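You operate a simulated robot arm through the tools that you are given. There is no shell and no other tool. Be economical: measure what you need, move in short steps, check, and stop when the job is done.

Carry out the task below with a simulated robot arm. There is one attempt and no reset: what you move stays moved.

TASK
Put things in order on the white table. At the end: the brown scrubbing brush stands where the white wax pad stood; the clear pint jar of beets stands where the orange battery stood; the silver syrup tin (marked "SYRUP 7") from the white table stands on top of the grey small warming stone; the orange battery is in the silver steamer basket; the white wax pad stands where the silver syrup tin stood; whatever was shut is shut again. Leave all else as you found it, and nothing knocked over.
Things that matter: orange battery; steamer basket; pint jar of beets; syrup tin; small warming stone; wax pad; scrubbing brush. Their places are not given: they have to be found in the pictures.

It is judged by the outcome, as a careful person would: the job done as asked, and still so three seconds after it is handed in. It fails if anything else is knocked over, pushed out of place, dropped, spilled or broken.

THE ROBOT
A 7-joint arm with a two-finger parallel gripper, fixed in place. Base frame: the origin is at the foot of the arm, x ahead of it, y to its left, z up; the work surface is at about z = 0. Lengths are in mm, angles in degrees, forces in N, time in s.
With the tool pointing down near the work surface it reaches from about 240 to 620 mm from the base axis. Its first joint turns from -66.0 to 66.0 degrees. Payload 2.6 kg.
Tool frame: the origin (TCP) lies between the finger pads and is the grasp point; the fingertips stand 30 mm ahead of it; z points along the fingers, y is the line along which they close. The gripper opens to 94 mm. The fingers are 28 mm wide and 10 mm thick; the gripper's body (50 by 96 mm) begins 55 mm behind the TCP.
Orientation is told as [roll, pitch, yaw] about the base's x, y, z axes, in that order, counted from this pose: with the fingers straight down and closing along the base's y, the tool's x points along the base's -x, its y along +y and its z along -z.

THE INTERFACE
- The arm moves only by the tool nudge_tool. Its argument "moves" is a list of rows, each a list of 7 numbers: the shift along the base's x, y, z in mm, then the turn, a rotation vector about the base's x, y, z in degrees, then the finger opening in mm, from 0 to 94. In form: [[tx, ty, tz, wx, wy, wz, claw], ...]. A call has 1 to 8 rows; each row is the pose to reach, as a shift and turn from the pose commanded when the call began. A row lasts 0.2 s, in which the tool goes at most 50 mm and 8.6 degrees; a call with a longer step from one row to the next is refused whole, and so is a gripper value outside its range. A pose out of reach is approached as far as the arm can. The call stops where the force on the tool passes 40 N (or 10 N more than at its start, if that is more) or the arm is blocked; 0.2 s more then pass. The fingers move at their own pace (about 72 mm/s each) and stop on an object; they squeeze with about 41 N. The grip force told is the motor's: it shows also when the fingers shut on nothing. Time passes only in rows, and 0.2 s behind the last, so rows that repeat a pose let the fingers close. It gives the time, the measured TCP pose, the force on the tool (base axes), the opening and the grip force at its end, in the units of the frame above (readings bear some noise).
- Cameras (640 x 400 px; columns grow to the right, rows downward): "scene" is fixed at [54.8, 444.7, 554.9]; the picture's right is [-0.74, -0.67, 0.00], its down [-0.39, 0.43, -0.81] and it looks along [0.55, -0.60, -0.58] (base axes); focal length 214 px, centre (320, 200). "wrist" rides on the gripper at [-37, 0, -58] in the tool frame; the picture's right is [0.00, -1.00, 0.00], its down [0.97, 0.00, -0.24] and it looks along [0.24, 0.00, 0.97] (tool axes); focal length 218 px, centre (320, 200).
- grab_frame(camera): a new picture of that camera. No time passes.
- measure_at(camera, pixels): for up to 12 pixels [column, row] of the newest picture of that camera ("zoom" is the newest enlarged one), the place [x, y, z] in the base frame of the surface seen there, good to about 2 mm, but the place of the scene camera against the robot may be out by one fixed shift of up to 25 mm in any direction. No time passes.
- inspect(camera, box): a new picture of the part [left, top, right, bottom] of that camera's present view, enlarged. No time passes.
- sign_off(): hands the job in; it is judged then, once.

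Work in short steps. Measure before you move; look again where a grasp or a placing could have gone wrong, and mend it. You have 80 turns and 34 pictures in all, the two below and enlarged ones among them. Open the gripper and draw the arm clear of the work before you hand the job in, unless the task says otherwise; then end with one line.

The tools are called after "Call:" by a JSON object that holds its "fn" and its "kwargs". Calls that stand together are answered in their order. nudge_tool: Moves the arm, as the interface text tells. Its arguments: {"type":"object","properties":{"moves":{"type":"array","items":{"type":"array","items":{"type":"number"}}}},"required":["moves"]} The other tools are called the same way: grab_frame (camera) takes a picture; measure_at (camera, pixels) gives the place of the surface under pixels of a picture; inspect (camera, box) takes an enlarged picture of a part of a camera's view; sign_off () hands the job in.

At the start:

```text
time_s: 0.0
tcp_pos: [359.9, -30.3, 416.0]
orientation: [0.0, 0.1, -0.1]
force: [0.7, 0.3, -0.7]
grip_width: 94.0
gripper_force: 0.0
```

scene: 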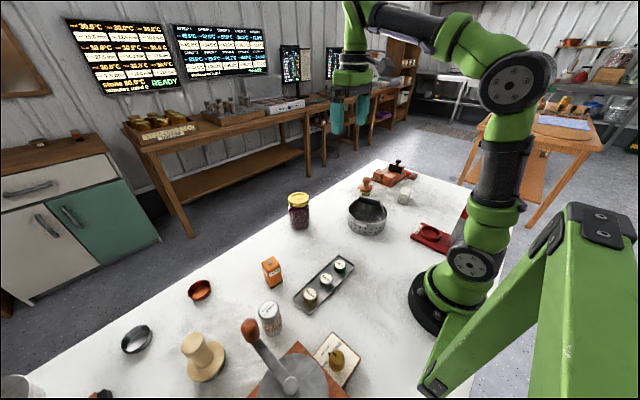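
wrist: 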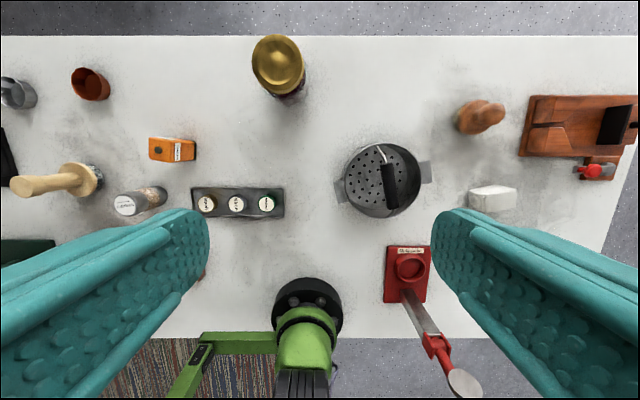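

I'll look closely at both views to identify the items.

Call:
{"fn": "inspect", "kwargs": {"camera": "scene", "box": [0, 220, 380, 400]}}

Call:
{"fn": "inspect", "kwargs": {"camera": "scene", "box": [270, 140, 470, 265]}}

Call:
{"fn": "inspect", "kwargs": {"camera": "wrist", "box": [0, 30, 320, 230]}}

```text
1.68 times, centred on (190, 310) of scene
```

zoom: 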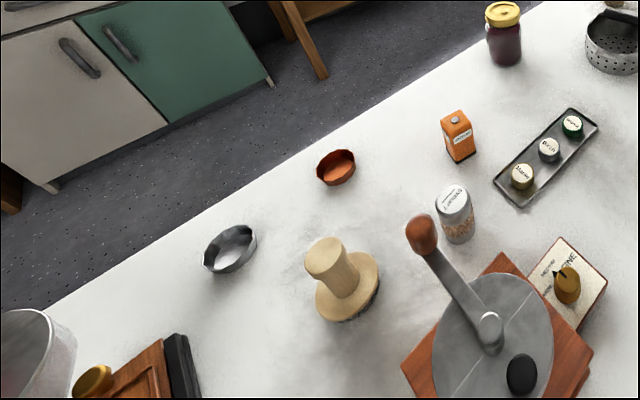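

```text
3.20 times, centred on (370, 202) of scene
```

zoom: 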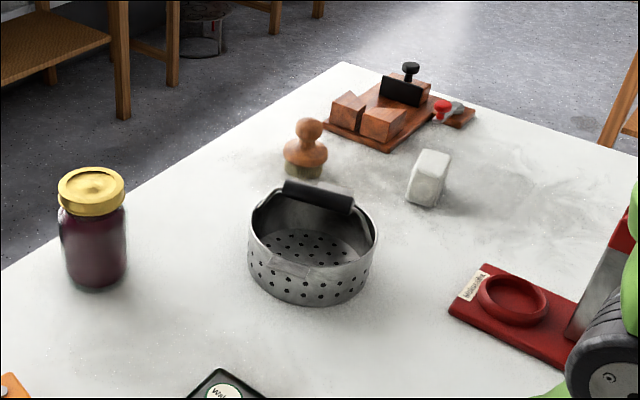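

```text
2.00 times, centred on (160, 130) of wrist
```

zoom: 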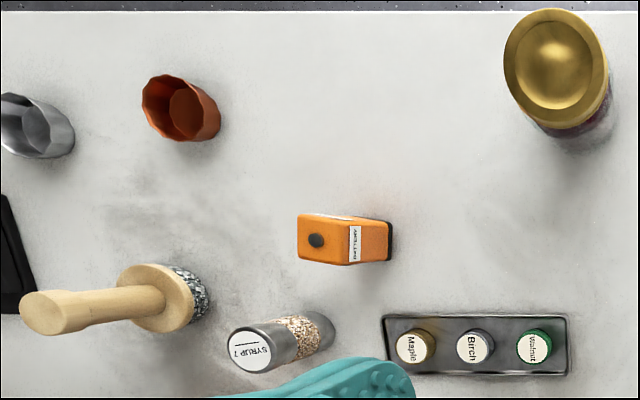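

Measuring the visible items in the wrist view.

Call:
{"fn": "grab_frame", "kwargs": {"camera": "wrist"}}

Call:
{"fn": "measure_at", "kwargs": {"camera": "wrist", "pixels": [[277, 60], [160, 148], [125, 205], [480, 112], [492, 190], [388, 165], [375, 190], [20, 185], [85, 180], [90, 85], [237, 203], [5, 160]]}}

```text
28 pictures are left
```

wrist: 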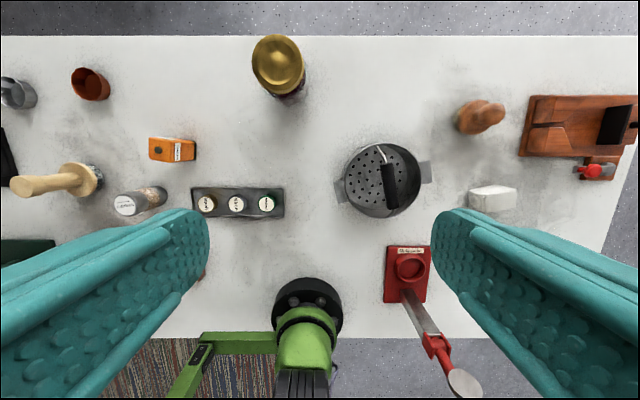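

```text
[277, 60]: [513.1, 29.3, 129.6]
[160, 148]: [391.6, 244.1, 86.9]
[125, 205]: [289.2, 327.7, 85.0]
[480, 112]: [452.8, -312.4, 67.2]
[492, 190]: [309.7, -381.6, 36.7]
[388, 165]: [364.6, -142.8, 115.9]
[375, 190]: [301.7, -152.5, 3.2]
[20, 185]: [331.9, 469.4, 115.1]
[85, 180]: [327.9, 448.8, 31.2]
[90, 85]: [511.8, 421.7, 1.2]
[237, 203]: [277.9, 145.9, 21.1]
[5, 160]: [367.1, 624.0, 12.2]
```

Basket at about (320,-150), with a bail handle. I still need the warming stone, so I move the camera to the left side.

Call:
{"fn": "nudge_tool", "kwargs": {"moves": [[-10, 50, 0, 0, 0, 0, 94], [-20, 100, 0, 0, 0, 0, 94], [-30, 150, 0, 0, 0, 0, 94], [-40, 200, 0, 0, 0, 0, 94], [-50, 250, 0, 0, 0, 0, 94], [-60, 300, 0, 0, 0, 0, 94], [-60, 330, 0, 0, 0, 0, 94], [-60, 330, 0, 0, 0, 0, 94]]}}

Call:
{"fn": "grab_frame", "kwargs": {"camera": "wrist"}}

Call:
{"fn": "grab_frame", "kwargs": {"camera": "scene"}}

```text
refused: row 1 steps farther than a row can; nothing moved
```

```text
27 pictures are left
```

wrist: 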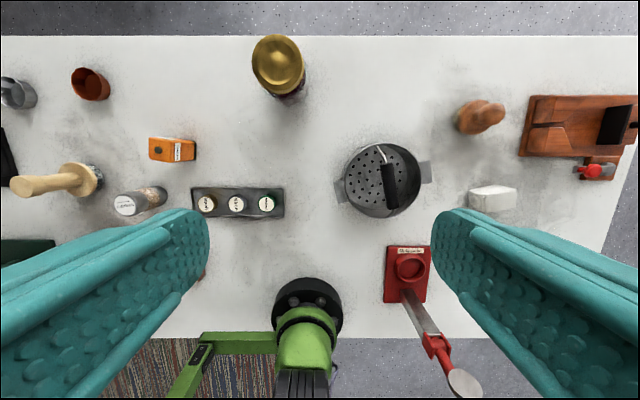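

```text
26 pictures are left
```

scene: 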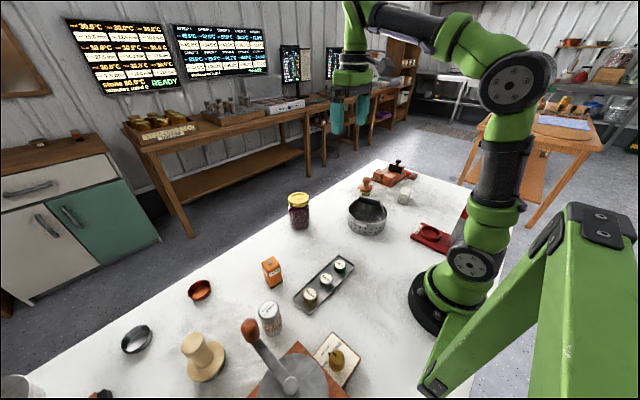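

Steps must stay within 50 mm, so I retry with smaller ones.

Call:
{"fn": "nudge_tool", "kwargs": {"moves": [[-6, 45, 0, 0, 0, 0, 94], [-12, 90, 0, 0, 0, 0, 94], [-20, 135, 0, 0, 0, 0, 94], [-30, 180, 0, 0, 0, 0, 94], [-40, 225, 0, 0, 0, 0, 94], [-50, 270, 0, 0, 0, 0, 94], [-60, 315, 0, 0, 0, 0, 94], [-60, 350, 0, 0, 0, 0, 94]]}}

```text
time_s: 1.8
tcp_pos: [300.2, 319.7, 416.2]
orientation: [0.0, 0.1, 0.0]
force: [-0.2, -0.7, 0.0]
grip_width: 94.1
gripper_force: 0.1
```

Call:
{"fn": "grab_frame", "kwargs": {"camera": "wrist"}}

```text
25 pictures are left
```

wrist: 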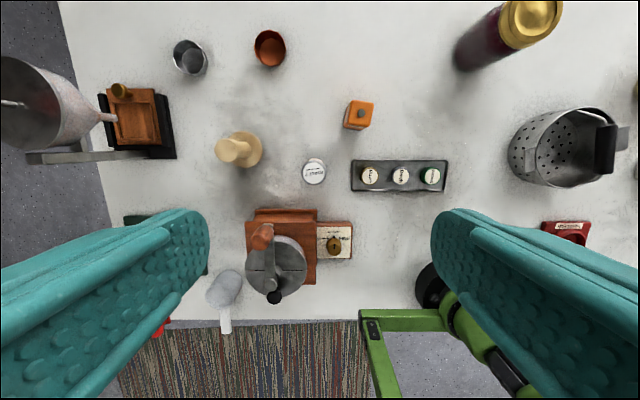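

I don't see the warming stone yet, and the fingers hide some areas. I close the gripper to open up the view.

Call:
{"fn": "nudge_tool", "kwargs": {"moves": [[-10, 40, 0, 0, 0, 0, 40], [-20, 80, 0, 0, 0, 0, 0], [-20, 110, 0, 0, 0, 0, 0], [-20, 110, 0, 0, 0, 0, 0]]}}

Call:
{"fn": "grab_frame", "kwargs": {"camera": "wrist"}}

```text
time_s: 2.8
tcp_pos: [259.2, 411.0, 401.3]
orientation: [0.1, -0.1, -0.1]
force: [-0.6, -0.4, 1.0]
grip_width: 0.0
gripper_force: 33.5
out of reach, approached as far as the arm can: row 2, 3, 4
```

```text
24 pictures are left
```

wrist: 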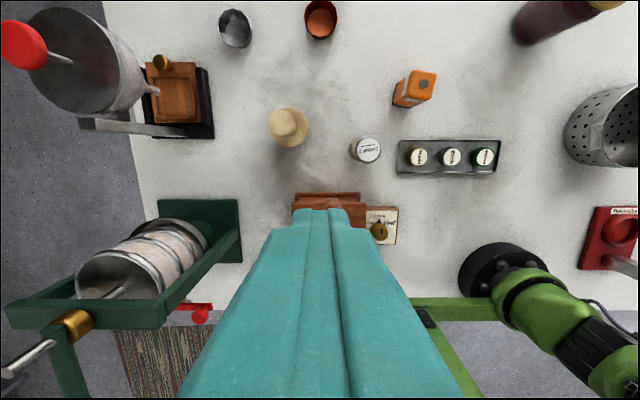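

Call:
{"fn": "inspect", "kwargs": {"camera": "wrist", "box": [280, 170, 440, 270]}}

Call:
{"fn": "inspect", "kwargs": {"camera": "wrist", "box": [70, 0, 310, 150]}}

Call:
{"fn": "inspect", "kwargs": {"camera": "scene", "box": [230, 310, 374, 400]}}

```text
4.00 times, centred on (360, 220) of wrist
```

zoom: 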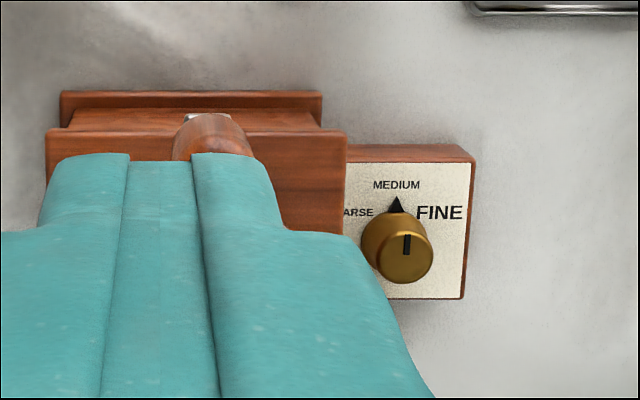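

```text
2.67 times, centred on (190, 75) of wrist
```

zoom: 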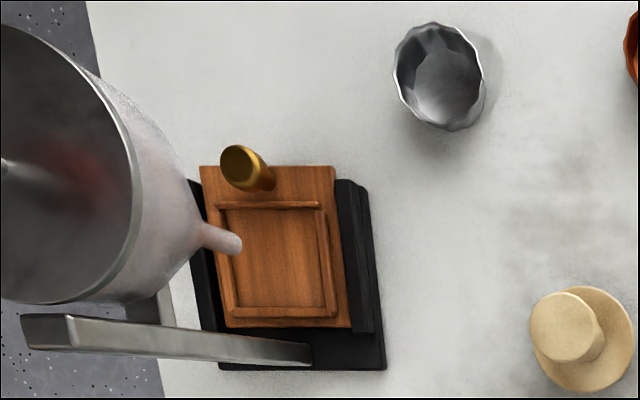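

```text
4.44 times, centred on (302, 355) of scene
```

zoom: 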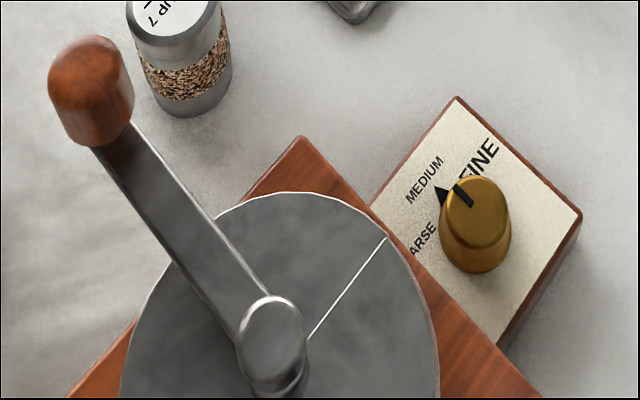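

No stone here. I'll check the right end of the table.

Call:
{"fn": "nudge_tool", "kwargs": {"moves": [[10, -45, 0, 0, 0, 0, 0], [20, -90, 0, 0, 0, 0, 0], [30, -135, 0, 0, 0, 0, 0], [40, -180, 0, 0, 0, 0, 0], [50, -225, 0, 0, 0, 0, 0], [60, -270, 0, 0, 0, 0, 0], [70, -315, 0, 0, 0, 0, 0], [80, -360, 0, 0, 0, 0, 0]]}}

Call:
{"fn": "nudge_tool", "kwargs": {"moves": [[0, -45, 0, 0, 0, 0, 0], [0, -90, 0, 0, 0, 0, 0], [0, -135, 0, 0, 0, 0, 0], [0, -180, 0, 0, 0, 0, 0], [0, -225, 0, 0, 0, 0, 0], [0, -270, 0, 0, 0, 0, 0], [0, -315, 0, 0, 0, 0, 0], [0, -350, 0, 0, 0, 0, 0]]}}

Call:
{"fn": "grab_frame", "kwargs": {"camera": "wrist"}}

```text
time_s: 4.6
tcp_pos: [340.4, 49.9, 401.2]
orientation: [0.0, 0.0, 0.1]
force: [-0.5, -0.5, 0.4]
grip_width: 0.2
gripper_force: 33.4
```

```text
time_s: 6.4
tcp_pos: [340.1, -298.8, 401.6]
orientation: [0.0, -0.1, 0.0]
force: [0.1, -0.4, -0.4]
grip_width: 0.0
gripper_force: 33.2
```

```text
20 pictures are left
```

wrist: 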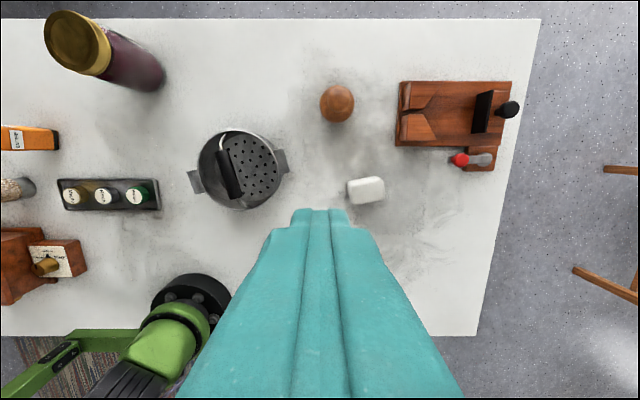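

No stone seen yet. The fingers hide the near right area, so I open them and look again.

Call:
{"fn": "nudge_tool", "kwargs": {"moves": [[0, 0, 0, 0, 0, 0, 94], [0, 0, 0, 0, 0, 0, 94], [0, 0, 0, 0, 0, 0, 94]]}}

Call:
{"fn": "grab_frame", "kwargs": {"camera": "wrist"}}

```text
time_s: 7.2
tcp_pos: [338.6, -298.5, 402.2]
orientation: [0.0, 0.0, 0.0]
force: [0.0, -0.6, -0.4]
grip_width: 94.1
gripper_force: 0.0
```

```text
19 pictures are left
```

wrist: 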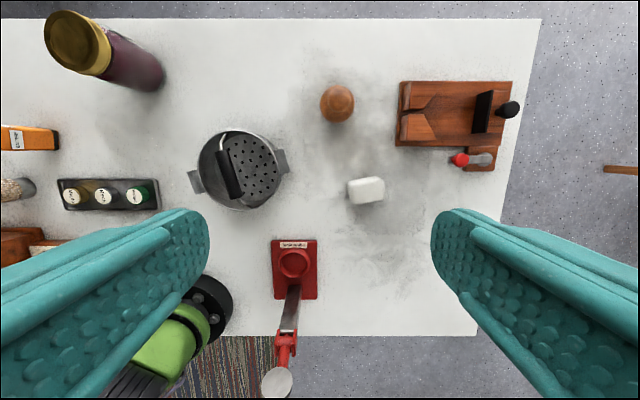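

Call:
{"fn": "inspect", "kwargs": {"camera": "wrist", "box": [250, 225, 346, 285]}}

Call:
{"fn": "inspect", "kwargs": {"camera": "wrist", "box": [180, 70, 420, 220]}}

```text
6.67 times, centred on (298, 255) of wrist
```

zoom: 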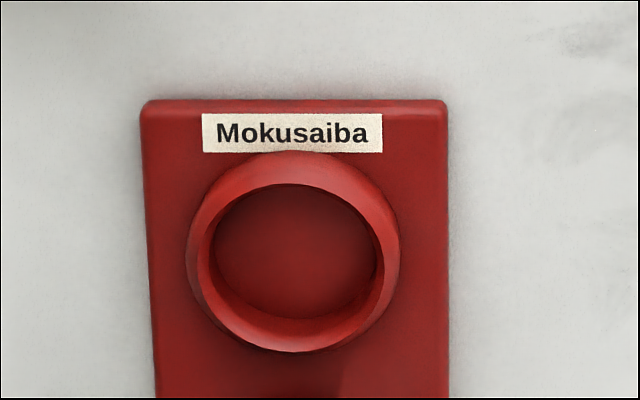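

```text
2.67 times, centred on (300, 145) of wrist
```

zoom: 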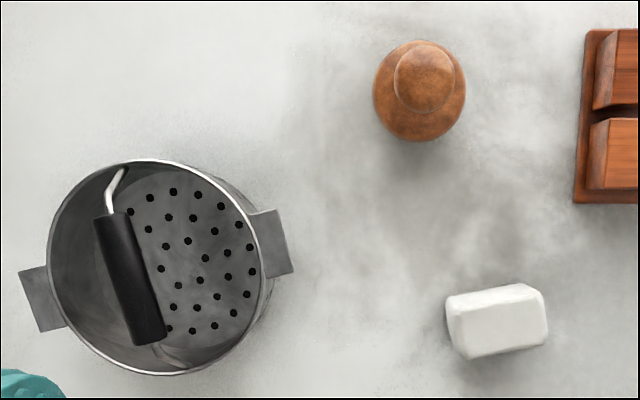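

The brown brush, wax pad and basket are now clear. I move over the battery area, where the back-tilted camera can also see the mill's front.

Call:
{"fn": "nudge_tool", "kwargs": {"moves": [[10, 45, 0, 0, 0, 0, 94], [20, 90, 0, 0, 0, 0, 94], [30, 135, 0, 0, 0, 0, 94], [40, 180, 0, 0, 0, 0, 94], [50, 225, 0, 0, 0, 0, 94], [60, 270, 0, 0, 0, 0, 94], [70, 315, 0, 0, 0, 0, 94], [80, 360, 0, 0, 0, 0, 94]]}}

Call:
{"fn": "nudge_tool", "kwargs": {"moves": [[10, 35, -30, 0, 0, 0, 94], [20, 70, -60, 0, 0, 0, 94], [25, 105, -90, 0, 0, 0, 94], [30, 140, -120, 0, 0, 0, 94], [30, 175, -150, 0, 0, 0, 94], [30, 210, -170, 0, 0, 0, 94], [30, 245, -180, 0, 0, 0, 94], [30, 245, -180, 0, 0, 0, 94]]}}

Call:
{"fn": "grab_frame", "kwargs": {"camera": "wrist"}}

```text
time_s: 9.0
tcp_pos: [420.7, 61.4, 402.6]
orientation: [0.0, 0.1, -0.3]
force: [0.9, -0.5, 0.9]
grip_width: 94.1
gripper_force: 0.0
```

```text
time_s: 10.8
tcp_pos: [449.9, 306.4, 222.8]
orientation: [0.0, 0.0, 0.0]
force: [0.6, -0.4, 0.8]
grip_width: 94.1
gripper_force: 0.0
```

```text
16 pictures are left
```

wrist: 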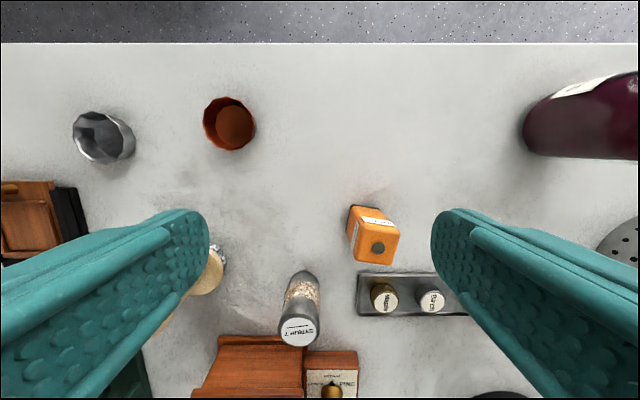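

Call:
{"fn": "inspect", "kwargs": {"camera": "wrist", "box": [176, 280, 368, 400]}}

Call:
{"fn": "measure_at", "kwargs": {"camera": "wrist", "pixels": [[250, 338], [250, 350], [250, 375], [330, 360], [376, 247], [365, 212], [297, 330], [298, 285], [230, 125], [98, 130], [305, 275], [82, 118]]}}

```text
3.33 times, centred on (272, 340) of wrist
```

zoom: 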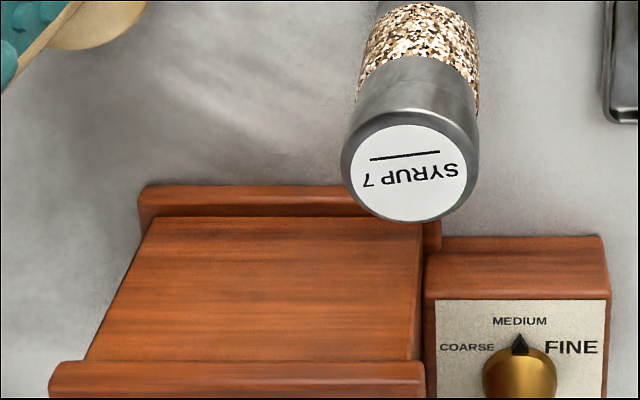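

```text
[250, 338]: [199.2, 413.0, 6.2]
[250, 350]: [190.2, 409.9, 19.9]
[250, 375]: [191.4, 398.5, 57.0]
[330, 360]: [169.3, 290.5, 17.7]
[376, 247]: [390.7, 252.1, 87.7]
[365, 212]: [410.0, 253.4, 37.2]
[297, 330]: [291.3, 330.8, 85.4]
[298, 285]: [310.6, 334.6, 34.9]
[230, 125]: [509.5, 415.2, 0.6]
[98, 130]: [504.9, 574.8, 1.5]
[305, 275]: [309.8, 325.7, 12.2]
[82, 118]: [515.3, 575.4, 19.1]
```

No drawer in the mill. Next I close the gripper for a clearer look at the beige object with the speckled grey base, near (215,265).

Call:
{"fn": "nudge_tool", "kwargs": {"moves": [[0, 0, 0, 0, 0, 0, 50], [0, 20, 0, 0, 0, 0, 0], [0, 40, 0, 0, 0, 0, 0], [0, 40, 0, 0, 0, 0, 0]]}}

Call:
{"fn": "inspect", "kwargs": {"camera": "wrist", "box": [60, 100, 380, 300]}}

Call:
{"fn": "inspect", "kwargs": {"camera": "scene", "box": [110, 310, 254, 400]}}

```text
time_s: 11.8
tcp_pos: [449.0, 346.4, 223.5]
orientation: [0.0, 0.0, 0.0]
force: [-0.6, 0.1, -0.8]
grip_width: 0.1
gripper_force: 33.2
```

```text
2.00 times, centred on (220, 200) of wrist
```

zoom: 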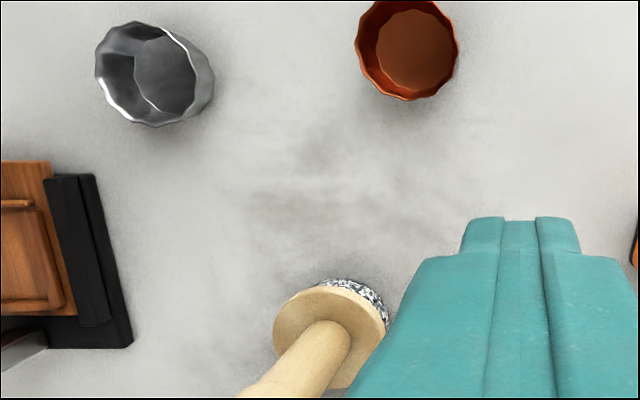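

```text
4.44 times, centred on (182, 355) of scene
```

zoom: 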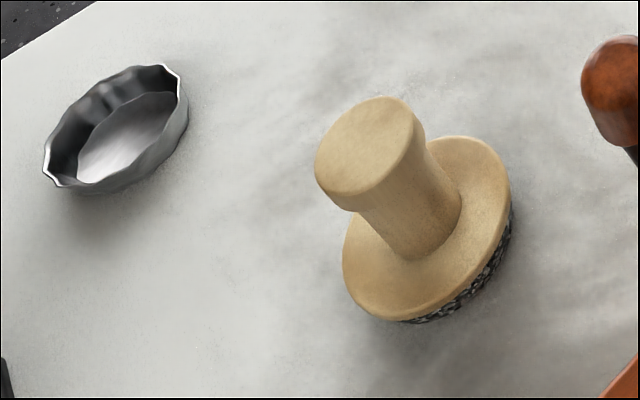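

The beige tool sits on a grey speckled disc, which is a possible stone, so I'll return to it. Battery first: I go over it with the gripper open and check its orientation.

Call:
{"fn": "nudge_tool", "kwargs": {"moves": [[-10, -35, 0, 0, 0, 0, 30], [-25, -65, 0, 0, 0, 0, 60], [-45, -90, 0, 0, 0, 0, 94], [-58, -96, -10, 0, 0, 0, 94], [-58, -96, -20, 0, 0, 0, 94]]}}

Call:
{"fn": "grab_frame", "kwargs": {"camera": "wrist"}}

```text
time_s: 13.0
tcp_pos: [391.1, 249.2, 202.5]
orientation: [0.1, 0.0, -0.1]
force: [0.2, 0.3, -1.7]
grip_width: 94.0
gripper_force: 0.1
```

```text
12 pictures are left
```

wrist: 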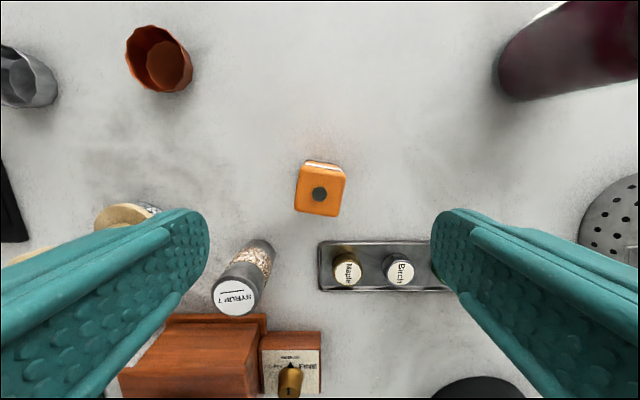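

Call:
{"fn": "measure_at", "kwargs": {"camera": "wrist", "pixels": [[307, 172], [343, 176], [337, 213], [299, 206], [320, 194], [342, 195], [300, 190], [540, 90], [240, 295], [262, 245], [160, 60], [123, 215]]}}

```text
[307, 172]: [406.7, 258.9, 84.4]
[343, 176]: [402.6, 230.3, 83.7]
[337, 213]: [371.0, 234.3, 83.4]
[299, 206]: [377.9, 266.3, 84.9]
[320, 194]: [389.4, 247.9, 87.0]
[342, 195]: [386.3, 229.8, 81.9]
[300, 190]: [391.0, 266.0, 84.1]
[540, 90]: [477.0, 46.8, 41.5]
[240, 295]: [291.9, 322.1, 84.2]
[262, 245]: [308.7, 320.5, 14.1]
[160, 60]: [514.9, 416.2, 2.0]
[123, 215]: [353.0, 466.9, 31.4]
```

Battery centre is (389.5,248), yaw about -12°, top z 87. I turn -12° and descend to TCP z 70.

Call:
{"fn": "nudge_tool", "kwargs": {"moves": [[-1, -1, -35, 0, 0, -6, 80], [-1, -1, -70, 0, 0, -12, 80], [-1, -1, -100, 0, 0, -12, 80], [-1, -1, -132, 0, 0, -12, 80], [-1, -1, -132, 0, 0, -12, 25], [-1, -1, -132, 0, 0, -12, 25], [-1, -1, -132, 0, 0, -12, 25]]}}

```text
time_s: 14.6
tcp_pos: [390.1, 250.0, 70.8]
orientation: [0.0, 0.0, -12.0]
force: [0.2, 0.1, 0.4]
grip_width: 44.3
gripper_force: 41.1
```

Gripped. I lift and carry it toward the basket.

Call:
{"fn": "nudge_tool", "kwargs": {"moves": [[0, 0, 45, 0, 0, 0, 25], [0, 0, 90, 0, 0, 0, 25], [0, -10, 135, 0, 0, 0, 25], [0, -40, 170, 0, 0, 0, 25], [0, -85, 180, 0, 0, 0, 25], [0, -130, 180, 0, 0, 0, 25], [0, -175, 180, 0, 0, 0, 25], [-5, -220, 180, 0, 0, 0, 25]]}}

Call:
{"fn": "nudge_tool", "kwargs": {"moves": [[-5, -30, 0, 0, 0, 6, 25], [-15, -70, 0, 0, 0, 12, 25], [-25, -110, 0, 0, 0, 12, 25], [-35, -140, 0, 0, 0, 12, 25], [-35, -140, 0, 0, 0, 12, 25]]}}

Call:
{"fn": "grab_frame", "kwargs": {"camera": "wrist"}}

```text
time_s: 16.4
tcp_pos: [385.2, 28.9, 252.0]
orientation: [0.0, 0.1, -11.8]
force: [-0.5, -0.6, -1.8]
grip_width: 43.8
gripper_force: 40.5
```

```text
time_s: 17.6
tcp_pos: [349.7, -111.1, 251.3]
orientation: [0.0, 0.0, 0.0]
force: [0.0, 0.4, -0.8]
grip_width: 44.2
gripper_force: 40.5
```

```text
11 pictures are left
```

wrist: 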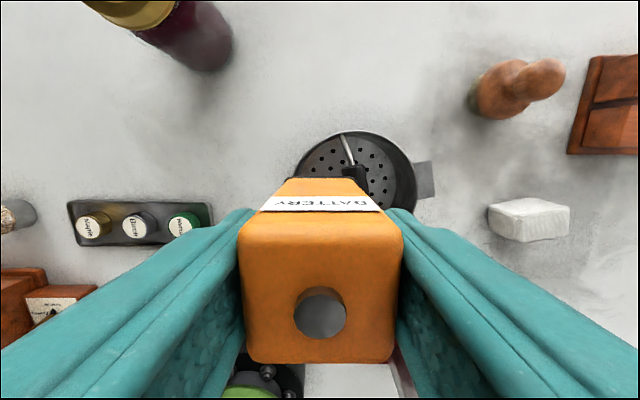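

Call:
{"fn": "measure_at", "kwargs": {"camera": "wrist", "pixels": [[360, 133], [415, 185], [300, 160], [405, 155], [330, 137], [424, 180], [346, 150], [354, 172], [362, 172], [330, 160], [385, 175], [368, 190]]}}

Call:
{"fn": "measure_at", "kwargs": {"camera": "scene", "pixels": [[348, 210], [386, 212], [367, 198], [367, 224], [400, 168]]}}

```text
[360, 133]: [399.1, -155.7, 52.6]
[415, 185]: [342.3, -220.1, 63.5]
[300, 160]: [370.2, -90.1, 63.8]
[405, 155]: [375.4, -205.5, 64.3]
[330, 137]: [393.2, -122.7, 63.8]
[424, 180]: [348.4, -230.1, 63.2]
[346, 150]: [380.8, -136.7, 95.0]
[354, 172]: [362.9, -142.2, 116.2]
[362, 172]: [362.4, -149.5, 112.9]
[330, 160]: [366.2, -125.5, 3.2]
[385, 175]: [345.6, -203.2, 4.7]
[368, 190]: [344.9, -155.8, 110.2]
```

```text
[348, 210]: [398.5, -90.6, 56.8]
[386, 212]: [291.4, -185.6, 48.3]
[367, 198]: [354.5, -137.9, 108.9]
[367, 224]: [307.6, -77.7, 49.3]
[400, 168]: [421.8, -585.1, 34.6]
```

Basket centre is about (329,-149), rim z 64, inner radius about 68. The bail runs upright along roughly 13° from x, top about 118. I'll turn -77° so the fingers close along the bail and put the battery in the right half, at (336,-181).

Call:
{"fn": "nudge_tool", "kwargs": {"moves": [[-3, -10, 0, 0, 0, -8.5, 25], [-5, -20, 0, 0, 0, -17, 25], [-8, -30, 0, 0, 0, -25.5, 25], [-10, -40, 0, 0, 0, -34, 25], [-12, -50, 0, 0, 0, -42.5, 25], [-13, -60, 0, 0, 0, -51, 25], [-13.5, -70, 0, 0, 0, -59.5, 25], [-13.5, -70, 0, 0, 0, -68, 25]]}}

Call:
{"fn": "nudge_tool", "kwargs": {"moves": [[0, 0, 0, 0, 0, -8.5, 25], [0, 0, -40, 0, 0, -9, 25], [0, 0, -80, 0, 0, -9, 25], [0, 0, -90, 0, 0, -9, 25]]}}

Call:
{"fn": "grab_frame", "kwargs": {"camera": "scene"}}

```text
time_s: 19.4
tcp_pos: [336.3, -180.9, 250.5]
orientation: [0.0, -0.1, -68.1]
force: [-1.0, 0.9, -1.5]
grip_width: 43.7
gripper_force: 40.6
```

```text
time_s: 20.4
tcp_pos: [337.5, -180.0, 159.5]
orientation: [-0.1, 0.0, -77.0]
force: [-0.8, -0.1, -2.1]
grip_width: 43.7
gripper_force: 40.9
```

```text
10 pictures are left
```

scene: 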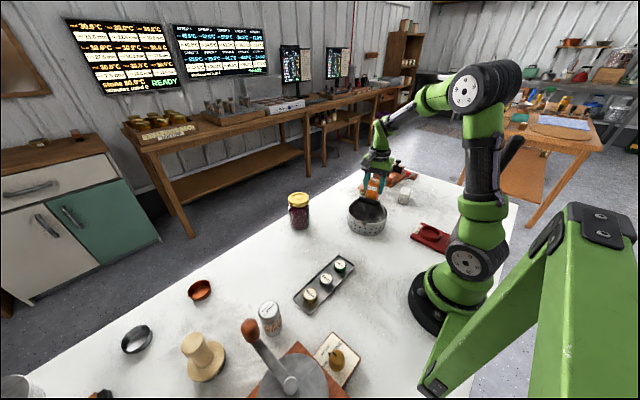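

Lowering into the basket in short steps.

Call:
{"fn": "nudge_tool", "kwargs": {"moves": [[0, -1, -25, 0, 0, 0, 25], [0, -1, -50, 0, 0, 0, 25], [0, -1, -70, 0, 0, 0, 25], [0, -1, -80, 0, 0, 0, 25], [0, -1, -84, 0, 0, 0, 25]]}}

```text
time_s: 21.6
tcp_pos: [335.9, -181.1, 75.3]
orientation: [0.0, 0.1, -77.0]
force: [-0.2, 0.6, -1.4]
grip_width: 44.0
gripper_force: 41.1
```

Call:
{"fn": "nudge_tool", "kwargs": {"moves": [[0, 0, -1.5, 0, 0, 0, 25], [0, 0, -1.5, 0, 0, 0, 60], [0, 0, -1.5, 0, 0, 0, 60], [0, 0, 40, 0, 0, 0, 60], [0, 0, 85, 0, 0, 0, 60], [0, 0, 130, 0, 0, 0, 60], [0, 0, 160, 0, 0, 8, 60]]}}

Call:
{"fn": "inspect", "kwargs": {"camera": "scene", "box": [290, 160, 450, 260]}}

```text
time_s: 23.2
tcp_pos: [334.7, -180.7, 237.0]
orientation: [0.0, 0.0, -69.0]
force: [-1.1, -0.1, -0.3]
grip_width: 59.9
gripper_force: 0.1
```

```text
4.00 times, centred on (370, 210) of scene
```

zoom: 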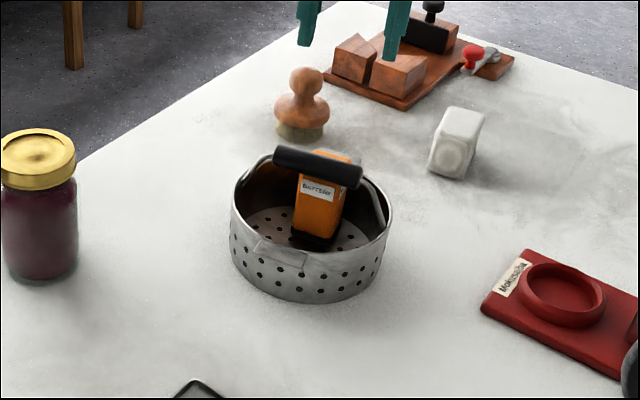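

The battery stands in the basket. Now to the jar: I move above it while turning the yaw back to 0.

Call:
{"fn": "nudge_tool", "kwargs": {"moves": [[20, 26, 5, 0, 0, 8.5, 94], [40, 52, 10, 0, 0, 17, 94], [60, 78, 15, 0, 0, 25.5, 94], [80, 104, 20, 0, 0, 34, 94], [100, 130, 20, 0, 0, 42.5, 94], [120, 156, 20, 0, 0, 51, 94], [145, 182, 20, 0, 0, 59.5, 94], [170, 209, 20, 0, 0, 68, 94]]}}

Call:
{"fn": "nudge_tool", "kwargs": {"moves": [[0, 0, 0, 0, 0, 1, 94], [0, 0, 0, 0, 0, 1, 94]]}}

Call:
{"fn": "grab_frame", "kwargs": {"camera": "wrist"}}

```text
time_s: 25.0
tcp_pos: [506.1, 28.4, 256.3]
orientation: [0.0, 0.0, -0.9]
force: [-0.2, -0.7, -0.2]
grip_width: 93.9
gripper_force: 0.1
```

```text
time_s: 25.6
tcp_pos: [507.4, 27.4, 256.6]
orientation: [0.0, 0.0, 0.0]
force: [-0.1, 0.4, -0.6]
grip_width: 94.0
gripper_force: 0.0
```

```text
8 pictures are left
```

wrist: 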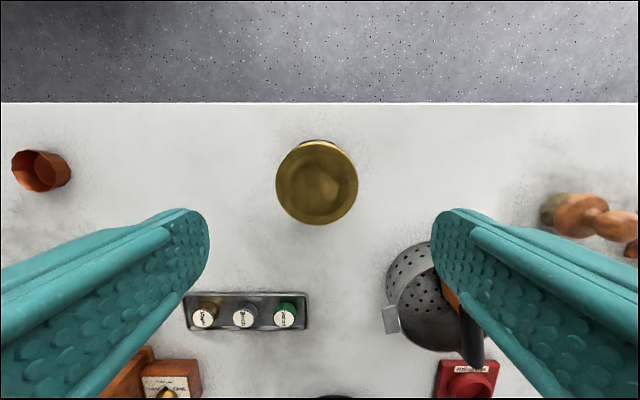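

Call:
{"fn": "measure_at", "kwargs": {"camera": "wrist", "pixels": [[280, 183], [355, 183], [317, 146], [317, 221], [290, 155], [344, 155], [317, 183], [551, 205], [580, 215], [603, 205]]}}

```text
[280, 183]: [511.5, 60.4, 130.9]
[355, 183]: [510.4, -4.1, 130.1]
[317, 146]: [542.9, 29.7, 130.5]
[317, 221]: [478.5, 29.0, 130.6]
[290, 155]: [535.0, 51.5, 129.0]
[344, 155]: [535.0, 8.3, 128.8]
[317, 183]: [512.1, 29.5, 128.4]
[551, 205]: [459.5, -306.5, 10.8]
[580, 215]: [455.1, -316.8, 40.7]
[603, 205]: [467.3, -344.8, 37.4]
```

Lid centre is (511,28.5), about 70 mm across, top 130. The gripper body has to clear the lid, so I grip at TCP z 84.

Call:
{"fn": "nudge_tool", "kwargs": {"moves": [[4, 1, -45, 0, 0, 0, 94], [4, 1, -90, 0, 0, 0, 94], [4, 1, -130, 0, 0, 0, 94], [4, 1, -160, 0, 0, 0, 94], [4, 1, -172, 0, 0, 0, 94], [4, 1, -172, 0, 0, 0, 60], [4, 1, -172, 0, 0, 0, 60], [4, 1, -172, 0, 0, 0, 60]]}}

```text
time_s: 27.4
tcp_pos: [510.2, 27.6, 83.7]
orientation: [0.0, 0.1, 0.1]
force: [1.3, 0.8, -0.3]
grip_width: 80.3
gripper_force: 41.1
```

Gripped at 80 mm. I lift, then carry it to the battery's old spot (389.5,248).

Call:
{"fn": "nudge_tool", "kwargs": {"moves": [[0, 0, 30, 0, 0, 0, 60], [0, 0, 60, 0, 0, 0, 60], [-20, 35, 60, 0, 0, 0, 60], [-40, 70, 60, 0, 0, 0, 60], [-60, 105, 60, 0, 0, 0, 60], [-80, 140, 60, 0, 0, 0, 60], [-100, 175, 60, 0, 0, 0, 60], [-115, 205, 60, 0, 0, 0, 60]]}}

Call:
{"fn": "nudge_tool", "kwargs": {"moves": [[-6.5, 15.5, -10, 0, 0, 0, 60], [-6.5, 15.5, -40, 0, 0, 0, 60], [-6.5, 15.5, -54, 0, 0, 0, 60], [-6.5, 15.5, -58, 0, 0, 0, 60], [-6.5, 15.5, -60, 0, 0, 0, 60]]}}

```text
time_s: 29.2
tcp_pos: [394.2, 232.9, 143.6]
orientation: [0.0, 0.0, 0.0]
force: [0.1, -0.1, -6.7]
grip_width: 80.6
gripper_force: 41.5
```

```text
time_s: 30.4
tcp_pos: [387.7, 248.8, 83.7]
orientation: [0.0, 0.0, 0.0]
force: [0.4, -0.9, -6.7]
grip_width: 80.4
gripper_force: 41.2
```

Call:
{"fn": "nudge_tool", "kwargs": {"moves": [[1.5, -0.5, -1, 0, 0, 0, 60], [1.5, -0.5, -2, 0, 0, 0, 60]]}}

```text
time_s: 31.0
tcp_pos: [390.6, 247.8, 82.8]
orientation: [0.2, 0.0, 0.0]
force: [-4.8, -2.6, 5.7]
grip_width: 80.4
gripper_force: 40.4
```

Contact is made. I release and rise.

Call:
{"fn": "nudge_tool", "kwargs": {"moves": [[0, 0, 0.5, 0, 0, 0, 94], [0, 0, 0.5, 0, 0, 0, 94], [0, 0, 20, 0, 0, 0, 94], [0, 0, 60, 0, 0, 0, 94], [0, 0, 105, 0, 0, 0, 94], [-15, 30, 140, 0, 0, 0, 94], [-25, 60, 150, 0, 0, 0, 94]]}}

Call:
{"fn": "grab_frame", "kwargs": {"camera": "wrist"}}

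```text
time_s: 32.6
tcp_pos: [365.0, 307.6, 232.9]
orientation: [0.0, 0.0, 0.1]
force: [-0.1, -0.6, 0.1]
grip_width: 93.8
gripper_force: 0.0
```

```text
7 pictures are left
```

wrist: 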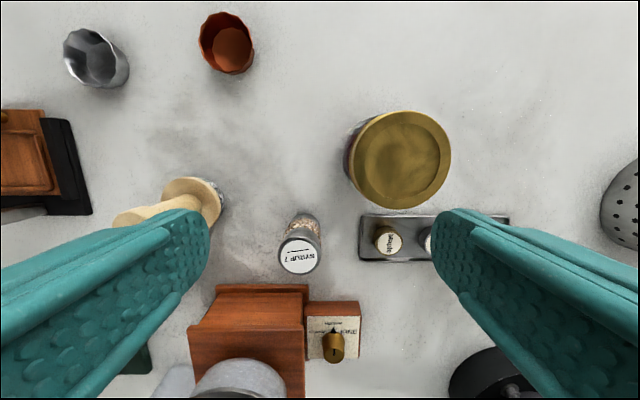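

Call:
{"fn": "measure_at", "kwargs": {"camera": "wrist", "pixels": [[299, 257], [281, 257], [317, 257], [299, 241], [299, 272], [306, 216], [189, 180], [215, 200], [205, 184], [222, 196], [221, 205], [400, 160]]}}

Call:
{"fn": "measure_at", "kwargs": {"camera": "wrist", "pixels": [[170, 186], [200, 178], [216, 188], [219, 183], [224, 203], [240, 340], [240, 375], [250, 300], [218, 215], [140, 214], [172, 207]]}}

```text
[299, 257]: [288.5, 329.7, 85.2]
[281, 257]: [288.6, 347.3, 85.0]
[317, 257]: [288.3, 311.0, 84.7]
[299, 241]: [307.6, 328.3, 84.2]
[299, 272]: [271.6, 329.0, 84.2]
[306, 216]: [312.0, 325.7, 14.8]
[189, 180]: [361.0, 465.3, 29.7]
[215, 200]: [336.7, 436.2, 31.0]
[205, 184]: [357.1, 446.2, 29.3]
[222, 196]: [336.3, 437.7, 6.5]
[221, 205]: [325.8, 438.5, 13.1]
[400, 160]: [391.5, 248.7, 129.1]
```

```text
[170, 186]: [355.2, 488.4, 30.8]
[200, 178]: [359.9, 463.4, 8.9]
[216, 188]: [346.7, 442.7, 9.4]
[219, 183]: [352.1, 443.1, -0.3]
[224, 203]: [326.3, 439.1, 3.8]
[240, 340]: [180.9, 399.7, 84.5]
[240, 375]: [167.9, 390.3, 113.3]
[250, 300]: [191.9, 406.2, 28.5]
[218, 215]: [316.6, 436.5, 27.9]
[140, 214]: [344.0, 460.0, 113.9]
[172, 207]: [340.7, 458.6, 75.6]
```

The jar stands at (391.5,248.7), as wanted. The tin is at (289,329), about 40 mm wide. The beige tool at about (331,467) sits on a speckled grey disc, so I'll grip its handle and lift slightly to see whether the disc is separate.

Call:
{"fn": "nudge_tool", "kwargs": {"moves": [[-8, 40, 0, 0, 0, 0, 94], [-16, 80, 0, 0, 0, 0, 94], [-25, 120, 0, 0, 0, 0, 94], [-33, 159, 0, 0, 0, 0, 94], [-33, 159, -40, 0, 0, 0, 94], [-33, 159, -80, 0, 0, 0, 94], [-33, 159, -115, 0, 0, 0, 94], [-33, 159, -138, 0, 0, 0, 94]]}}

```text
time_s: 34.4
tcp_pos: [332.1, 467.1, 93.9]
orientation: [0.0, 0.0, 0.1]
force: [0.9, 0.4, 0.3]
grip_width: 94.2
gripper_force: 0.0
```

Call:
{"fn": "grab_frame", "kwargs": {"camera": "wrist"}}

Call:
{"fn": "measure_at", "kwargs": {"camera": "wrist", "pixels": [[320, 260], [285, 260], [355, 260], [320, 300], [320, 225], [320, 200], [320, 190], [320, 180], [300, 300], [340, 300]]}}

```text
6 pictures are left
```

wrist: 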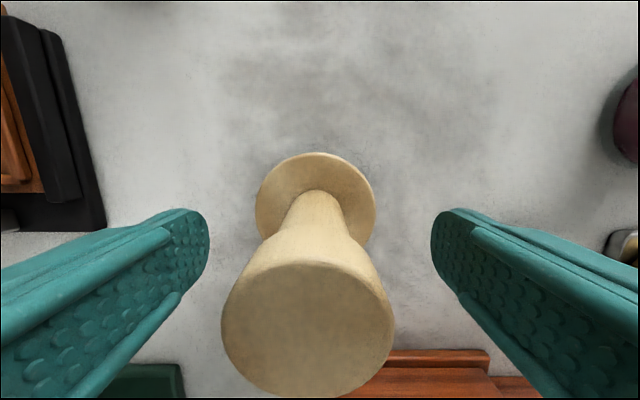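

```text
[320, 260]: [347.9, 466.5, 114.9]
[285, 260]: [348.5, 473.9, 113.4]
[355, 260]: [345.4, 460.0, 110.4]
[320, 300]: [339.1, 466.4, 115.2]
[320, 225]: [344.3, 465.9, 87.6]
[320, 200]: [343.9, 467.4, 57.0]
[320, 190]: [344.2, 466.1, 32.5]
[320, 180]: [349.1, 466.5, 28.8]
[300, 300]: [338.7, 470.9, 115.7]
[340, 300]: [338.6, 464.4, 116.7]
```

The handle axis is at about (332,468.5). I close on it and lift 35 mm to see.

Call:
{"fn": "nudge_tool", "kwargs": {"moves": [[0, 1.5, 0, 0, 0, 0, 60], [0, 1.5, 0, 0, 0, 0, 20], [0, 1.5, 0, 0, 0, 0, 15], [0, 1.5, 0, 0, 0, 0, 15], [0, 1.5, 15, 0, 0, 0, 15], [0, 1.5, 35, 0, 0, 0, 15], [0, 1.5, 35, 0, 0, 0, 15]]}}

Call:
{"fn": "inspect", "kwargs": {"camera": "scene", "box": [110, 300, 270, 400]}}

```text
time_s: 36.0
tcp_pos: [333.2, 468.7, 129.7]
orientation: [0.0, 0.0, 0.1]
force: [0.2, 0.3, -2.2]
grip_width: 38.0
gripper_force: 40.9
```

```text
4.00 times, centred on (190, 350) of scene
```

zoom: 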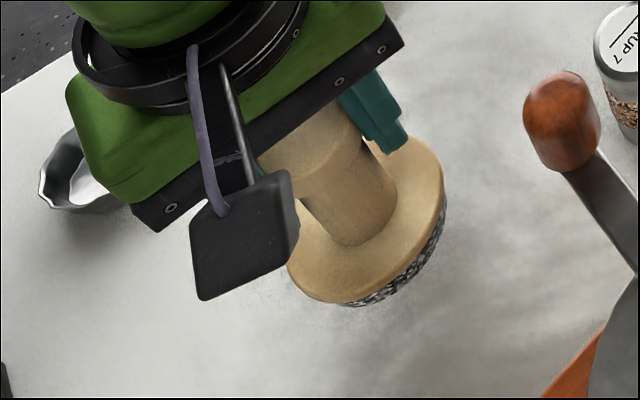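

The speckled base comes up with the handle, so it's one tool (a beige brush) and not the stone. I set it back where it was.

Call:
{"fn": "nudge_tool", "kwargs": {"moves": [[-0.5, -0.3, -20, 0, 0, 0, 15], [-0.5, -0.3, -31, 0, 0, 0, 15], [-0.5, -0.3, -34.5, 0, 0, 0, 15], [-0.5, -0.3, -35.5, 0, 0, 0, 15], [-0.5, -0.3, -35.5, 0, 0, 0, 15]]}}

```text
time_s: 37.2
tcp_pos: [332.8, 470.0, 95.2]
orientation: [0.1, -0.1, -0.1]
force: [-2.6, -2.5, 7.4]
grip_width: 37.8
gripper_force: 40.7
```

I release it and rise, then tilt the camera back to check the grey object seen behind the mill near the table's left-near corner.

Call:
{"fn": "nudge_tool", "kwargs": {"moves": [[0, 0, 0.5, 0, 0, 0, 94], [0, 0, 0.5, 0, 0, 0, 94], [0, 0, 30, 0, 0, 0, 94], [0, 0, 75, 0, 0, 0, 94], [0, 0, 120, 0, 0, 0, 94], [-5, 0, 165, 0, 8, 0, 94], [-10, 0, 190, 0, 16, 0, 94], [-10, 0, 190, 0, 24, 0, 94]]}}

Call:
{"fn": "grab_frame", "kwargs": {"camera": "wrist"}}

```text
time_s: 39.0
tcp_pos: [300.1, 409.3, 277.2]
orientation: [-1.9, 22.7, 0.6]
force: [1.2, -0.9, -0.9]
grip_width: 94.1
gripper_force: 0.0
out of reach, approached as far as the arm can: row 6, 7, 8
```

```text
4 pictures are left
```

wrist: 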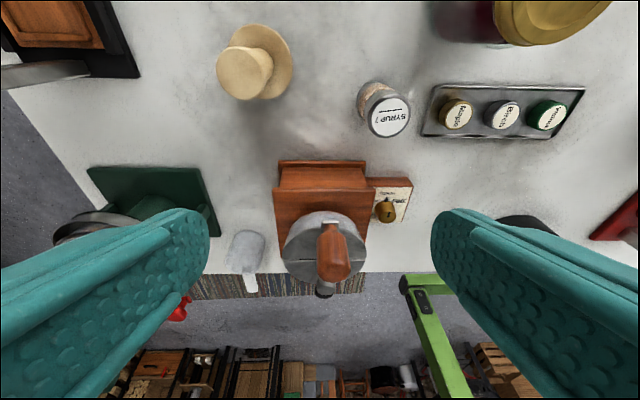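

Call:
{"fn": "measure_at", "kwargs": {"camera": "wrist", "pixels": [[245, 240], [245, 255], [250, 280], [235, 262], [310, 225], [335, 250], [300, 240], [455, 115], [480, 130], [478, 116], [430, 125], [320, 290]]}}

Call:
{"fn": "measure_at", "kwargs": {"camera": "wrist", "pixels": [[252, 35], [240, 75], [287, 60], [320, 183], [385, 118], [440, 60], [300, 100], [255, 180], [560, 180], [400, 240], [220, 200], [350, 60]]}}

```text
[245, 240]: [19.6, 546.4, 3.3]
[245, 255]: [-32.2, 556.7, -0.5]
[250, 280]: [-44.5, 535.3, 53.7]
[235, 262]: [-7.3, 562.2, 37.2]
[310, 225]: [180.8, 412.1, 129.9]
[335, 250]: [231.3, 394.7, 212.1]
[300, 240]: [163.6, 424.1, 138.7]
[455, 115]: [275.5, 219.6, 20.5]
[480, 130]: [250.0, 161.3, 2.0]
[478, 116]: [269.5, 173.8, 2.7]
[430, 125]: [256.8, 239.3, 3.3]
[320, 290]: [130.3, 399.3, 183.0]
```

```text
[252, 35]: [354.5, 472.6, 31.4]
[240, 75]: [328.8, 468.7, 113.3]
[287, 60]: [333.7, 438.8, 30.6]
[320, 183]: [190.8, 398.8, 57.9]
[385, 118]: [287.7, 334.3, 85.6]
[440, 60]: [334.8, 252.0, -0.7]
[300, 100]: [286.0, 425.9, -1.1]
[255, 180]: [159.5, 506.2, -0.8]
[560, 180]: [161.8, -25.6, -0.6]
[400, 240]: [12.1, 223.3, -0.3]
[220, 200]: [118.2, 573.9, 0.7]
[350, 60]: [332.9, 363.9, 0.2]
```

That's only a glass scoop. The three small labelled pieces in the tray, one of them grey, are worth a closer look.

Call:
{"fn": "inspect", "kwargs": {"camera": "wrist", "box": [340, 60, 596, 220]}}

```text
2.50 times, centred on (468, 140) of wrist
```

zoom: 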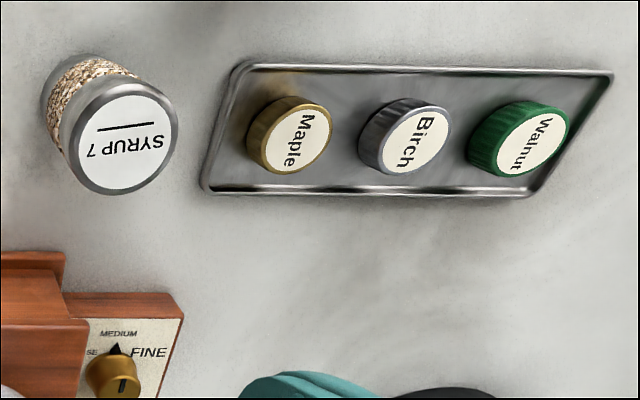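

Those are bottle caps. Zooms come out sharp, so I take a strong scene zoom on the brown brush and wax pad, in case the stone is under one of them.

Call:
{"fn": "inspect", "kwargs": {"camera": "scene", "box": [350, 168, 422, 213]}}

```text
8.89 times, centred on (386, 190) of scene
```

zoom: 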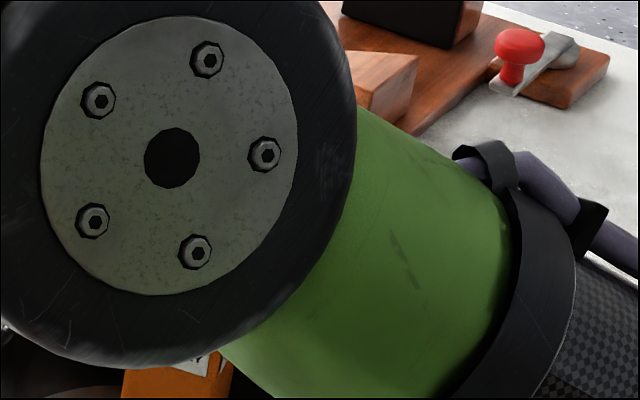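

The arm is in the way. I'll go to the brown brush: untilt first, then travel.

Call:
{"fn": "nudge_tool", "kwargs": {"moves": [[0, -30, 0, 0, -8, 0, 94], [0, -60, 0, 0, -16, 0, 94], [0, -90, 0, 0, -24, 0, 94], [0, -90, 0, 0, -24, 0, 94]]}}

```text
time_s: 40.0
tcp_pos: [298.7, 318.3, 277.1]
orientation: [0.0, -0.1, -0.1]
force: [-0.4, 0.2, 0.2]
grip_width: 93.9
gripper_force: 0.0
```

Call:
{"fn": "nudge_tool", "kwargs": {"moves": [[15, -45, 0, 0, 0, 0, 94], [30, -90, 0, 0, 0, 0, 94], [45, -135, 0, 0, 0, 0, 94], [60, -180, 0, 0, 0, 0, 94], [75, -225, 0, 0, 0, 0, 94], [90, -270, 0, 0, 0, 0, 94], [105, -315, 0, 0, 0, 0, 94], [115, -360, 0, 0, 0, 0, 94]]}}

Call:
{"fn": "nudge_tool", "kwargs": {"moves": [[8, -45, -20, 0, 0, 0, 94], [16, -90, -40, 0, 0, 0, 94], [22, -135, -60, 0, 0, 0, 94], [28, -180, -80, 0, 0, 0, 94], [30, -225, -100, 0, 0, 0, 94], [30, -245, -110, 0, 0, 0, 94], [30, -245, -110, 0, 0, 0, 94]]}}

Call:
{"fn": "grab_frame", "kwargs": {"camera": "wrist"}}

```text
time_s: 41.8
tcp_pos: [412.8, -41.9, 276.4]
orientation: [0.0, 0.0, 0.1]
force: [0.0, -0.7, -0.2]
grip_width: 93.8
gripper_force: 0.0
```

```text
time_s: 43.4
tcp_pos: [444.3, -285.7, 164.9]
orientation: [0.0, 0.1, 0.1]
force: [0.1, 0.0, -0.4]
grip_width: 94.1
gripper_force: 0.1
```

```text
1 pictures are left
```

wrist: 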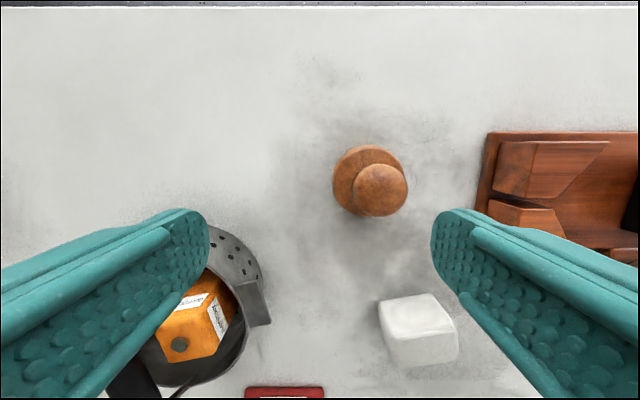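

Call:
{"fn": "measure_at", "kwargs": {"camera": "wrist", "pixels": [[380, 190], [338, 185], [343, 165], [350, 150], [365, 147], [345, 205], [405, 188], [380, 213], [333, 190], [400, 160], [336, 205], [360, 175]]}}

Call:
{"fn": "measure_at", "kwargs": {"camera": "wrist", "pixels": [[383, 304], [436, 296], [455, 330], [392, 340], [420, 318], [457, 355], [396, 362], [430, 355], [425, 345], [381, 315], [385, 345], [430, 362]]}}

```text
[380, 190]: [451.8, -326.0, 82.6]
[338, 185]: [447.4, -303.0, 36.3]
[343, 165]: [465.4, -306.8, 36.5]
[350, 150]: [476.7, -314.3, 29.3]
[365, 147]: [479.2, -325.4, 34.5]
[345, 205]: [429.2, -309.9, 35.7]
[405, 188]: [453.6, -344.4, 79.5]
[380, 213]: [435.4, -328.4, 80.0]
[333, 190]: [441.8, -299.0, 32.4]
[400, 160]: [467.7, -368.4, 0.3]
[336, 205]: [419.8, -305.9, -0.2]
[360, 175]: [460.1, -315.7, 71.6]
```

```text
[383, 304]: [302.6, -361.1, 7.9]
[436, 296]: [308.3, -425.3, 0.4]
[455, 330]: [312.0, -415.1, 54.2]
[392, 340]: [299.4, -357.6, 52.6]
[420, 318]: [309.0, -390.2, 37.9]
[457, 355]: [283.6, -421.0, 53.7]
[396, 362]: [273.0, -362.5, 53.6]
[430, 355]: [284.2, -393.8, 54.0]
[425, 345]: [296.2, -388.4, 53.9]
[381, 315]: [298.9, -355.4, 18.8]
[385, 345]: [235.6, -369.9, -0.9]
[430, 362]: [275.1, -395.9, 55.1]
```

Brush axis is (451,-327) and it stands on its own bristles. The wax pad is a block with centre about (291,-389), yaw about +12°, top 54. By exclusion, the only stone-like thing in reach is the grey speckled stone with the wooden grip at (331,469.5), flat top z 115. I'll put the tin on that, and go to the tin now.

Call:
{"fn": "nudge_tool", "kwargs": {"moves": [[-5, 45, 20, 0, 0, 0, 94], [-15, 90, 40, 0, 0, 0, 94], [-25, 135, 65, 0, 0, 0, 94], [-35, 180, 65, 0, 0, 0, 94], [-45, 225, 65, 0, 0, 0, 94], [-55, 270, 65, 0, 0, 0, 94], [-65, 315, 65, 0, 0, 0, 94], [-80, 360, 65, 0, 0, 0, 94]]}}

Call:
{"fn": "nudge_tool", "kwargs": {"moves": [[-10, 45, 0, 0, 0, 0, 94], [-20, 90, 0, 0, 0, 0, 94], [-35, 135, 0, 0, 0, 0, 94], [-50, 180, 0, 0, 0, 0, 94], [-65, 225, 0, 0, 0, 0, 94], [-75, 254, -20, 0, 0, 0, 94], [-75, 254, -50, 0, 0, 0, 94]]}}

```text
refused: row 2 steps farther than a row can; nothing moved
```

```text
time_s: 45.0
tcp_pos: [368.8, -32.5, 116.3]
orientation: [0.0, 0.0, 0.0]
force: [-0.1, 0.1, -0.2]
grip_width: 94.0
gripper_force: 0.0
```

The first call was refused and the second still ran. It cleared everything with no contact force. I continue to the tin.

Call:
{"fn": "nudge_tool", "kwargs": {"moves": [[-8, 25, 40, 0, 0, 0, 94], [-16, 55, 80, 0, 0, 0, 94], [-24, 100, 95, 0, 0, 0, 94], [-32, 145, 95, 0, 0, 0, 94], [-42, 190, 95, 0, 0, 0, 94], [-52, 235, 95, 0, 0, 0, 94], [-62, 280, 95, 0, 0, 0, 94], [-70, 325, 95, 0, 0, 0, 94]]}}

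```text
refused: row 2 steps farther than a row can; nothing moved
```

Call:
{"fn": "nudge_tool", "kwargs": {"moves": [[-5, 15, 45, 0, 0, 0, 94], [-12, 45, 80, 0, 0, 0, 94], [-22, 90, 95, 0, 0, 0, 94], [-32, 135, 95, 0, 0, 0, 94], [-42, 180, 95, 0, 0, 0, 94], [-52, 225, 95, 0, 0, 0, 94], [-62, 270, 95, 0, 0, 0, 94], [-72, 315, 95, 0, 0, 0, 94]]}}

```text
time_s: 46.8
tcp_pos: [298.3, 283.9, 211.0]
orientation: [0.0, 0.0, -0.1]
force: [-0.2, 0.7, -1.0]
grip_width: 94.0
gripper_force: 0.1
```

Now descend on the tin at (289,329).

Call:
{"fn": "nudge_tool", "kwargs": {"moves": [[-9, 45, 0, 0, 0, 0, 80], [-9, 45, -45, 0, 0, 0, 80], [-9, 45, -90, 0, 0, 0, 80], [-9, 45, -130, 0, 0, 0, 80], [-9, 45, -156, 0, 0, 0, 80], [-9, 45, -156, 0, 0, 0, 25], [-9, 45, -156, 0, 0, 0, 25], [-9, 45, -156, 0, 0, 0, 25]]}}

```text
time_s: 48.6
tcp_pos: [288.2, 326.6, 55.1]
orientation: [0.0, 0.0, 0.0]
force: [1.0, -0.3, 0.8]
grip_width: 45.3
gripper_force: 40.7
```

Gripped (45 mm). I lift and carry it over the stone's top.

Call:
{"fn": "nudge_tool", "kwargs": {"moves": [[0, 0, 45, 0, 0, 0, 25], [0, 0, 90, 0, 0, 0, 25], [0, 0, 135, 0, 0, 0, 25], [8, 40, 150, 0, 0, 0, 25], [20, 80, 150, 0, 0, 0, 25], [32, 115, 150, 0, 0, 0, 25], [42, 141, 150, 0, 0, 0, 25], [42, 141, 150, 0, 0, 0, 25]]}}

```text
time_s: 50.4
tcp_pos: [329.2, 467.9, 205.8]
orientation: [-0.2, 0.0, 0.0]
force: [0.2, 0.4, -0.9]
grip_width: 45.3
gripper_force: 41.0
```

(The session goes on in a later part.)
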